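You operate a simulated robot arm through the tools that you are given. There is no shell and no other tool. Be economical: measure what you need, move in short steps, check, and stop when the job is done.

Carry out the task below with a simulated robot arm. There is one attempt and no reset: what you move stays moved.

TASK
Put one of the gel cassettes from the top of the window table on the sheaf of papers on the top of the window table.
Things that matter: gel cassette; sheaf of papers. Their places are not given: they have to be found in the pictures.

It is judged by the outcome, as a careful person would: the job done as asked, and still so three seconds after it is handed in. It fails if anything else is knocked over, pushed out of place, dropped, spilled or broken.

THE ROBOT
A 6-joint arm with a two-finger parallel gripper, fixed in place. Base frame: the origin is at the foot of the arm, x ahead of it, y to its left, z up; the work surface is at about z = 68. Lengths are in cm, angles in degrees, forces in N, time in s.
With the tool pointing down near the work surface it reaches from about 24 to 66 cm from the base axis. Its first joint turns from -66.0 to 66.0 degrees. Payload 2.9 kg.
Tool frame: the origin (TCP) lies between the finger pads and is the grasp point; the fingertips stand 3 cm ahead of it; z points along the fingers, y is the line along which they close. The gripper opens to 11 cm. The fingers are 2 cm wide and 1 cm thick; the gripper's body (4.8 by 11.2 cm) begins 5.5 cm behind the TCP.
Orientation is told as [roll, pitch, yaw] about the base's x, y, z axes, in that order, counted from this pose: with the fingers straight down and closing along the base's y, the tool's x points along the base's -x, its y along +y and its z along -z.

THE INTERFACE
- The arm moves only by the tool arm_command. Its arguments are lists of equal length, an entry for each row: "xyz": the shift along the base's x, y, z in cm, a list of three; "twist": the turn about the base's z in degrees. In form: {"xyz": [[dx, dy, dz], ...], "twist": [twist, ...]}. A call has 1 to 20 rows; each row shifts and turns the commanded pose from where the row before left it. "grip" is the finger opening in cm, from 0 to 11, set as the call begins (left out, the last holds). A row lasts 0.2 s, in which the tool goes at most 5 cm and 8.6 degrees; a call with a longer step from one row to the next is refused whole, and so is a gripper value outside its range. A pose out of reach is approached as far as the arm can. The call stops where the force on the tool passes 40 N (or 10 N more than at its start, if that is more) or the arm is blocked; 0.2 s more then pass. The fingers move at their own pace (about 10.8 cm/s each) and stop on an object; they squeeze with about 40 N. The grip force told is the motor's: it shows also when the fingers shut on nothing. Time passes only in rows, and 0.2 s behind the last, so rows that do not move let the fingers close. It gives the time, the measured TCP pose, the force on the tool (base axes), the opening and the grip force at its end, in the units of the frame above (readings bear some noise), and new pictures: "show" is both (left out), scene, wrist or none.
- Cameras (640 x 400 px; columns grow to the right, rows downward): "scene" is fixed at [8, 43.8, 137.91]; the picture's right is [-0.72, -0.70, 0.00], its down [-0.43, 0.44, -0.79] and it looks along [0.55, -0.57, -0.62] (base axes); focal length 363 px, centre (320, 200). "wrist" rides on the gripper at [-3.6, 0, -5.7] in the tool frame; the picture's right is [0.00, -1.00, 0.00], its down [0.97, 0.00, -0.24] and it looks along [0.24, 0.00, 0.97] (tool axes); focal length 218 px, centre (320, 200).
- pixel_to_xyz(camera, pixels): for up to 12 pixels [column, row] of the newest picture of that camera ("zoom" is the newest enlarged one), the place [x, y, z] in the base frame of the surface seen there, good to about 0.2 cm. No time passes.
- close_up(camera, box): a new picture of the part [left, top, right, bottom] of that camera's present view, enlarged. No time passes.
- job_done(): hands the job in; it is judged then, once.

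Work in short steps. Measure before you move; look again where a grasp or a placing could have gone wrong, and mend it. You have 60 turns and 100 pictures in all, the two below and enlarged ones among them. Open the gripper and draw the arm clear of the work before you hand the job in, unless the task says otherwise; then end with one line.

The tools are called after "Emit:" as name(argument=value, ...) on one line, values as JSON. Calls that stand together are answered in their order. arm_command: Moves the arm, as the interface text tells. Its arguments: {"type":"object","properties":{"xyz":{"type":"array","items":{"type":"array","items":{"type":"number"}}},"twist":{"type":"array","items":{"type":"number"}},"grip":{"type":"number"},"show":{"type":"string","enum":["both","scene","wrist","none"]}},"required":["xyz","twist"]} The other tools are called the same way: pixel_to_xyz (camera, pixels) gives the place of the surface under pixels of a picture; close_up (camera, box) takes an enlarged picture of a part of a camera's view; job_done () hands the job in.

At the start:

```text
time: 0.0
tool_pos: [51.22, 7.0, 99.16]
ee_rot: [0.1, 0.0, 0.1]
contact_force: [0.7, -0.1, -0.4]
gripper_width: 11.0
grasp_force: 0.0
```

scene: 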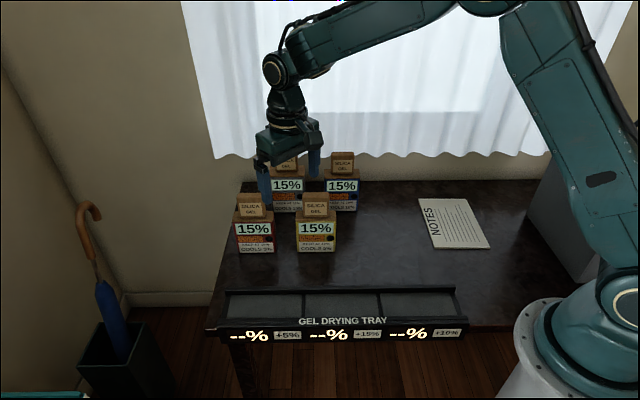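
wrist: 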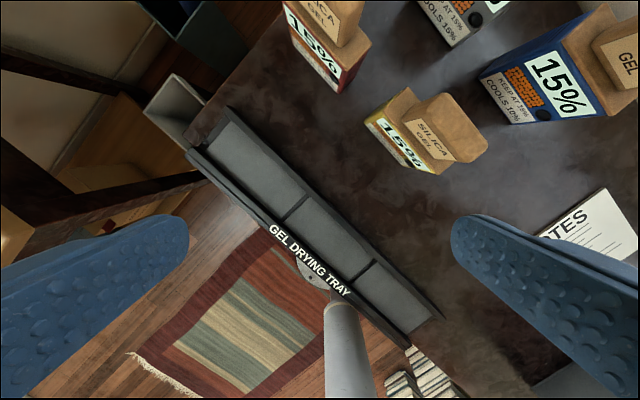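

The scene shows four labelled boxes at around (255,225), (316,225), (287,185) and (342,180), and the notes at (455,223). I'll enlarge both areas.

Emit:
close_up(camera="scene", box=[220, 140, 380, 260])

Emit:
pixel_to_xyz(camera="scene", pixels=[[420, 199], [464, 199], [490, 245], [433, 248], [455, 223], [315, 198], [314, 210], [316, 229], [316, 250], [299, 250], [335, 250], [400, 225]])

Emit:
pixel_to_xyz(camera="wrist", pixels=[[405, 95], [368, 122], [432, 170], [408, 118], [430, 95], [485, 140], [450, 160], [445, 130], [540, 85], [615, 15], [440, 240], [320, 30]])

```text
3.33 times, centred on (300, 200) of scene
```

zoom: 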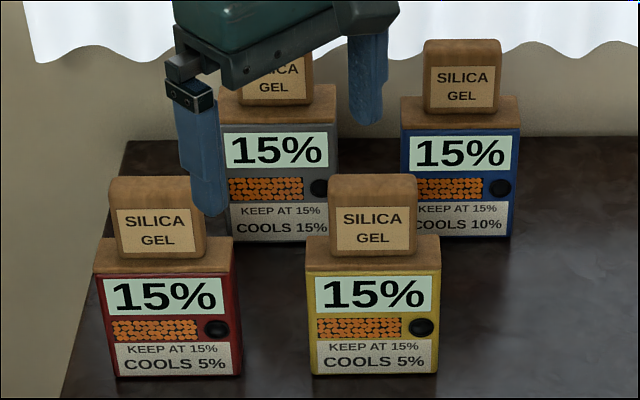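

```text
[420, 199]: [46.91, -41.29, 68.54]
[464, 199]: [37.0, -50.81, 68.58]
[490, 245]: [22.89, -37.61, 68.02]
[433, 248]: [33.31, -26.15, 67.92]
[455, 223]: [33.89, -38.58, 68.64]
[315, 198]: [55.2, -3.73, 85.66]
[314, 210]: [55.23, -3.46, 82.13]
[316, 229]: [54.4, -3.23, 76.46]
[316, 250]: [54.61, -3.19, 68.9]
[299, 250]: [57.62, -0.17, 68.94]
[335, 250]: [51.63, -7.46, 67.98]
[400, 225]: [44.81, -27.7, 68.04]
```

```text
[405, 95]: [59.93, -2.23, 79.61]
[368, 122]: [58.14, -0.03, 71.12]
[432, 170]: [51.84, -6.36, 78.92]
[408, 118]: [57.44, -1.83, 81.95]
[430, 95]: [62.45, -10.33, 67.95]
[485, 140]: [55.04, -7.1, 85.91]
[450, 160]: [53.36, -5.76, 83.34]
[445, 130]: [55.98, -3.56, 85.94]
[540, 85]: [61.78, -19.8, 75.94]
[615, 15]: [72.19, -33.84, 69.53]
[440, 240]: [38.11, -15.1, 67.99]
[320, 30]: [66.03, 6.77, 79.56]
```

Emit:
close_up(camera="wrist", box=[340, 60, 520, 190])

Emit:
close_up(camera="scene", box=[400, 180, 510, 260])

```text
3.08 times, centred on (430, 125) of wrist
```

zoom: 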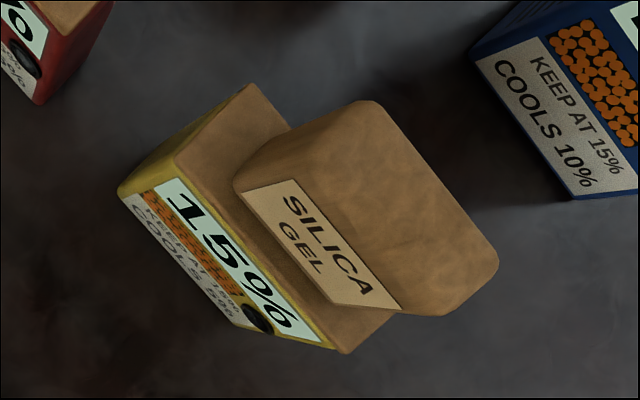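

```text
5.00 times, centred on (455, 220) of scene
```

zoom: 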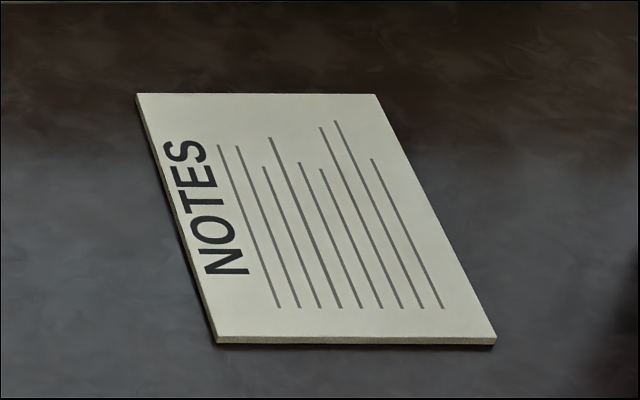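

The handle block on top of the yellow cassette looks graspable across its depth. I'll measure its top corners and the corners of the paper.

Emit:
pixel_to_xyz(camera="wrist", pixels=[[407, 121], [446, 96], [455, 156], [485, 145], [446, 128], [407, 90], [384, 113], [437, 172], [420, 145], [409, 96]])

Emit:
pixel_to_xyz(camera="zoom", pixels=[[140, 96], [373, 98], [490, 334], [220, 334], [320, 215]])

```text
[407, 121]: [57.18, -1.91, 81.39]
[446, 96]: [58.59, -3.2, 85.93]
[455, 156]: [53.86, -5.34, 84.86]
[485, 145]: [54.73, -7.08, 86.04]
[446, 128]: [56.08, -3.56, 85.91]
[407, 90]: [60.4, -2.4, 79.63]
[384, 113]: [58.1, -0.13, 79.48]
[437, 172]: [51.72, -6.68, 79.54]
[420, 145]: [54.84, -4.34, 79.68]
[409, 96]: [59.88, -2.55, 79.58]
```

```text
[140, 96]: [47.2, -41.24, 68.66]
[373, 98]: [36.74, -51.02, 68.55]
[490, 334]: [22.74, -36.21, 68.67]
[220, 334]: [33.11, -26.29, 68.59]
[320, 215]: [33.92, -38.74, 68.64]
```

The handle is centred at about (56.2, -4.6). It spans z 79.5–86, is about 2.2 cm thick, and its thin axis lies along (0.71, -0.70), so I need yaw 45. I'll move above it and turn.

Emit:
arm_command(xyz=[[0.82, -1.93, 0], [0.82, -1.93, 0], [0.82, -1.93, 0], [0.82, -1.93, 0], [0.82, -1.93, 0], [0.84, -1.92, 0], [0, 0, -3], [0, 0, -3], [0, 0, 0]], twist=[7.5, 7.5, 7.5, 7.5, 7.5, 7.5, 0, 0, 0], grip=7)

```text
time: 2.0
tool_pos: [56.14, -4.65, 93.27]
ee_rot: [0.0, 0.2, 45.0]
contact_force: [0.8, 0.2, 0.4]
gripper_width: 6.98
grasp_force: 0.1
```

scene: 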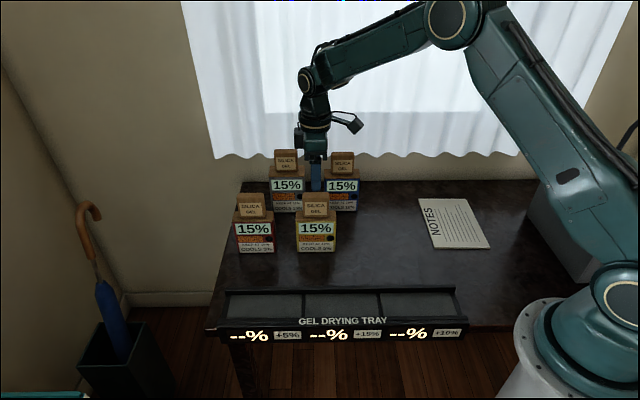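
wrist: 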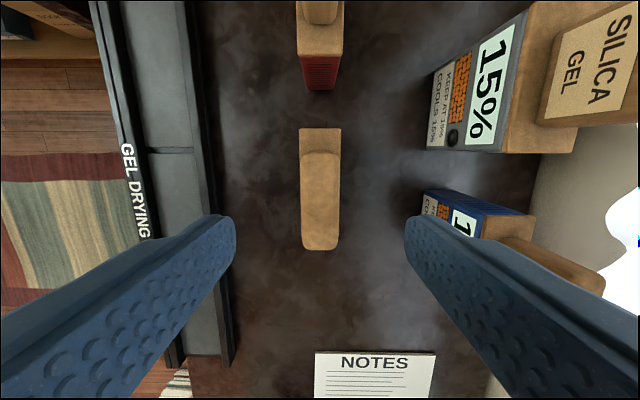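

The handle is centred between the fingers at column 320. I'll check its position along its length.

Emit:
pixel_to_xyz(camera="wrist", pixels=[[320, 156], [320, 246], [304, 200], [337, 200], [320, 200], [320, 135], [302, 135], [339, 135]])

```text
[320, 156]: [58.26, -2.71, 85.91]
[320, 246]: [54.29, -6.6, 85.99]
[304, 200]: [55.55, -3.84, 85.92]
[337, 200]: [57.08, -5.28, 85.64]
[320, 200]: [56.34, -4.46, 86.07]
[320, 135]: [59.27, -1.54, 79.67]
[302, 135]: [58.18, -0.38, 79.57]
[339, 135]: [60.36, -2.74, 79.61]
```

The centre is confirmed at about (56.3, -4.6). I'll descend to TCP z 83.2 and close.

Emit:
arm_command(xyz=[[0.1, 0, -3], [0, 0, -3], [0, 0, -2], [0, 0, -1], [0, 0, -1], [0, 0, 0]], twist=[0, 0, 0, 0, 0, 0], show="none")

Emit:
arm_command(xyz=[[0, 0, 0], [0, 0, 0], [0, 0, 0], [0, 0, 0]], twist=[0, 0, 0, 0], grip=0)

```text
time: 3.4
tool_pos: [56.26, -4.51, 83.23]
ee_rot: [0.0, 0.0, 44.9]
contact_force: [-0.4, -0.2, 0.1]
gripper_width: 6.99
grasp_force: 0.1
```

```text
time: 4.4
tool_pos: [56.17, -4.5, 83.13]
ee_rot: [0.0, 0.0, 45.0]
contact_force: [0.7, -0.8, -0.1]
gripper_width: 2.4
grasp_force: 40.4
```

scene: 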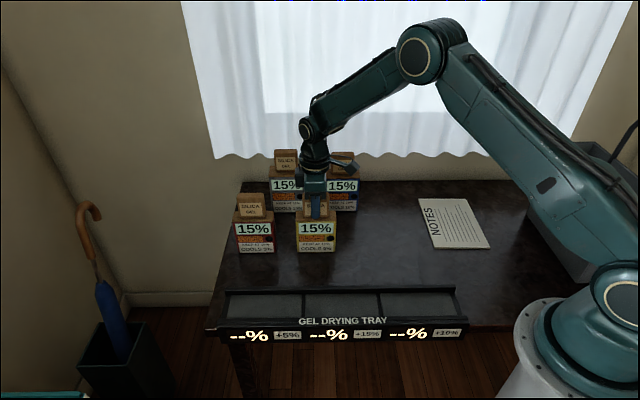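
wrist: 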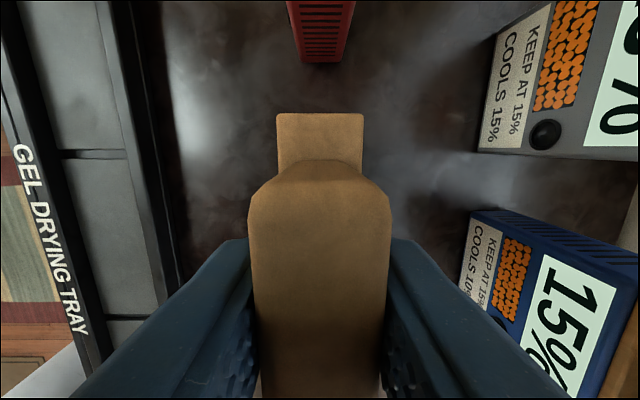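

The grip holds at 2.4 cm and 40 N. I'll lift 8 cm.

Emit:
arm_command(xyz=[[0, 0, 0.5], [0, 0, 1.5], [0, 0, 2], [0, 0, 2], [0, 0, 2], [0, 0, 0], [0, 0, 0]], twist=[0, 0, 0, 0, 0, 0, 0])

```text
time: 6.0
tool_pos: [56.35, -4.67, 91.26]
ee_rot: [0.0, 0.0, 45.1]
contact_force: [-0.4, -0.9, -1.6]
gripper_width: 2.36
grasp_force: 39.8
```

scene: 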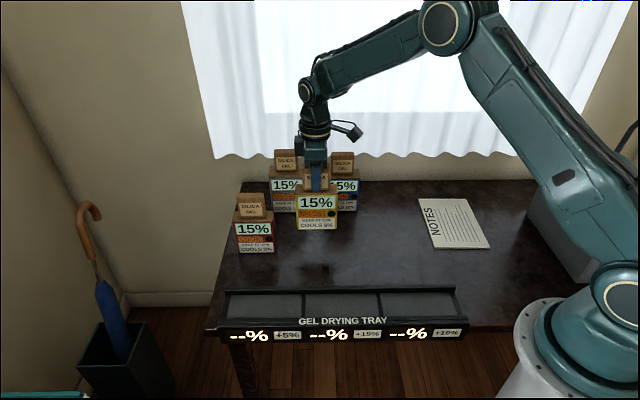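
wrist: 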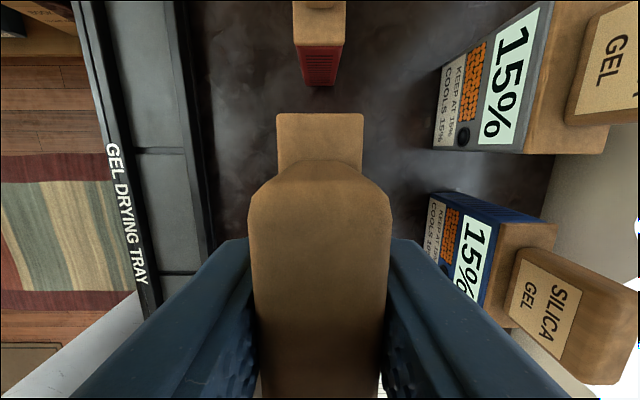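

The cassette is lifted cleanly. A grey object stands near (560,225), so I'll check where it is before moving across.

Emit:
pixel_to_xyz(camera="scene", pixels=[[545, 190], [540, 225], [580, 275], [560, 240], [342, 185], [550, 165], [585, 240], [325, 207]])

```text
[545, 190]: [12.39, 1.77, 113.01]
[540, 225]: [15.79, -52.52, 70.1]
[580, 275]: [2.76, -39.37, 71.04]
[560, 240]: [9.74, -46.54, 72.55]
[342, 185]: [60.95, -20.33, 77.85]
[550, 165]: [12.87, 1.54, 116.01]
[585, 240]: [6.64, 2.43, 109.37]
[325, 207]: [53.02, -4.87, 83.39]
```

The path is clear, since the grey object is well beyond the paper. I'll carry the cassette two thirds of the way, then the rest, at this height.

Emit:
arm_command(xyz=[[-0.8, -1.2, 0], [-1.4, -2.3, 0], [-1.6, -2.5, 0], [-1.6, -2.5, 0], [-1.6, -2.5, 0], [-1.6, -2.5, 0], [-1.6, -2.5, 0], [-1.6, -2.5, 0], [-1.6, -2.5, 0], [-1.6, -2.5, 0], [-1.6, -2.5, 0], [-1.6, -2.5, 0], [-1.6, -2.5, 0], [-1.0, -2.1, 0], [-0.5, -1.0, 0], [0, 0, 0], [0, 0, 0]], twist=[0, 0, 0, 0, 0, 0, 0, 0, 0, 0, 0, 0, 0, 0, 0, 0, 0])

```text
time: 9.6
tool_pos: [34.93, -38.49, 91.31]
ee_rot: [-0.1, 0.0, 45.0]
contact_force: [0.3, -0.2, -1.1]
gripper_width: 2.38
grasp_force: 39.4
```

scene: 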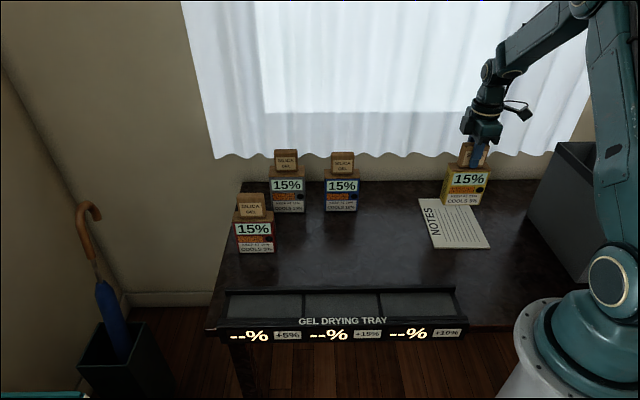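
wrist: 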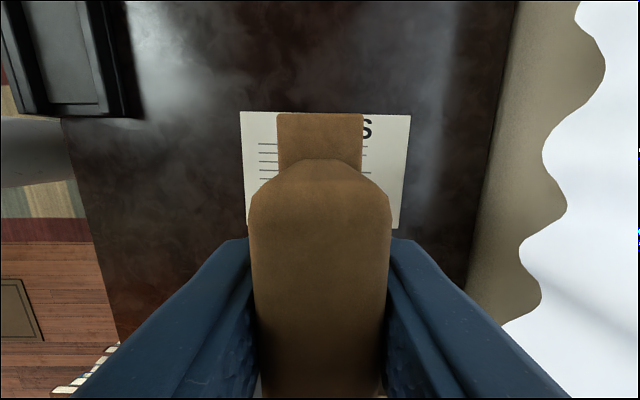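

The cassette is over the paper. The bottom should touch at TCP z of about 83.75, so I'll lower to about 84.2 and then go slowly.

Emit:
arm_command(xyz=[[0, 0, -2], [0, 0, -2], [0, 0, -1.5], [0, 0, -1], [0, 0, -0.5], [0, 0, 0], [0, 0, 0]], twist=[0, 0, 0, 0, 0, 0, 0], show="scene")

Emit:
close_up(camera="scene", box=[400, 140, 520, 260])

```text
time: 11.2
tool_pos: [34.91, -38.7, 84.31]
ee_rot: [-0.1, 0.0, 45.0]
contact_force: [0.5, -0.5, -1.3]
gripper_width: 2.36
grasp_force: 39.8
```

scene: 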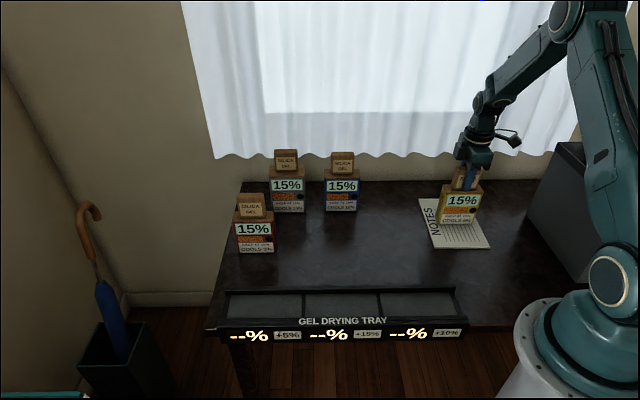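

```text
3.33 times, centred on (460, 200) of scene
```

zoom: 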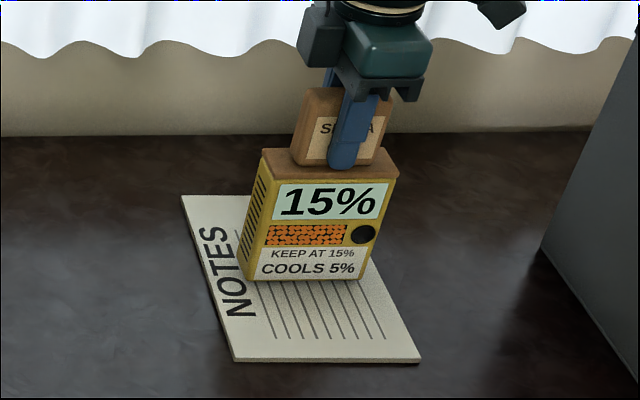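

The cassette is just above the centre of the sheaf. I'll lower it in small steps.

Emit:
arm_command(xyz=[[0, 0, -0.2], [0, 0, -0.2], [0, 0, -0.1], [0, 0, 0]], twist=[0, 0, 0, 0], show="none")

```text
time: 12.2
tool_pos: [34.89, -38.72, 83.72]
ee_rot: [-0.1, 0.0, 45.0]
contact_force: [0.2, 1.1, 6.3]
gripper_width: 2.38
grasp_force: 39.8
```

Contact reads 6 N, so it is resting on the paper. I'll release, then raise the arm.

Emit:
arm_command(xyz=[[0, 0, 0], [0, 0, 0], [0, 0, 0]], twist=[0, 0, 0], grip=6)

Emit:
arm_command(xyz=[[0, 0, 1], [0, 0, 2], [0, 0, 3], [0, 0, 3], [0, 0, 3], [0, 0, 3], [0, 0, 0]], twist=[0, 0, 0, 0, 0, 0, 0])

Emit:
close_up(camera="scene", box=[400, 140, 520, 260])

```text
time: 13.0
tool_pos: [34.93, -38.61, 83.7]
ee_rot: [0.0, 0.0, 45.0]
contact_force: [-0.5, 0.2, -1.2]
gripper_width: 6.01
grasp_force: 0.1
```

scene: 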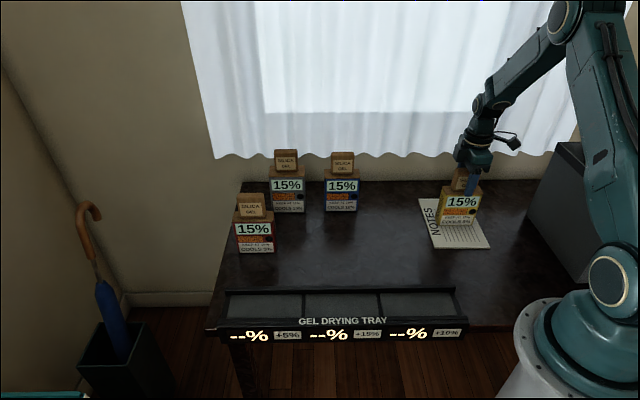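
wrist: 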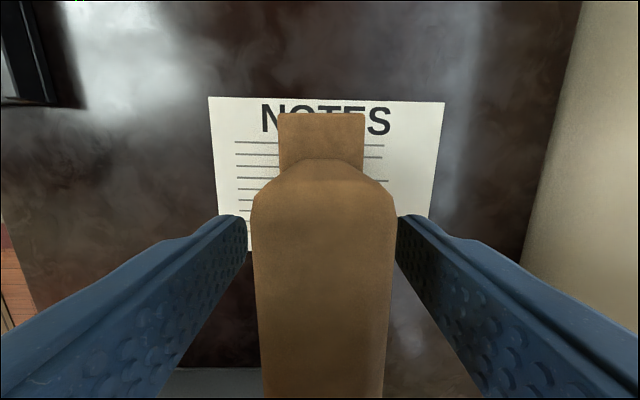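

```text
time: 14.6
tool_pos: [34.86, -38.61, 98.69]
ee_rot: [0.1, 0.1, 45.0]
contact_force: [-0.6, 0.8, 0.0]
gripper_width: 5.96
grasp_force: 0.1
```

scene: 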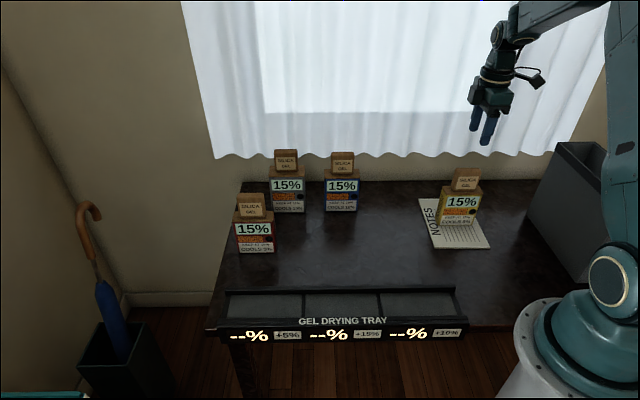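
wrist: 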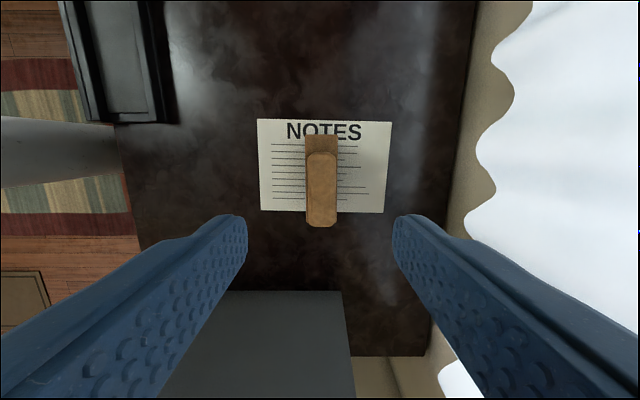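

```text
3.33 times, centred on (460, 200) of scene
```

zoom: 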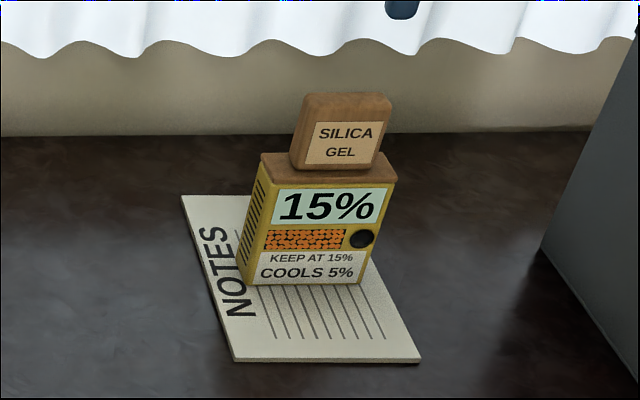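

The yellow cassette stands upright on the sheaf, everything else is where it was, and the arm is clear. I'm handing the job in.

Emit:
job_done()

```text
The job is handed in.
```

I put the yellow gel cassette on the sheaf of papers, where it stands upright near the middle; nothing else was moved, and the job is handed in.
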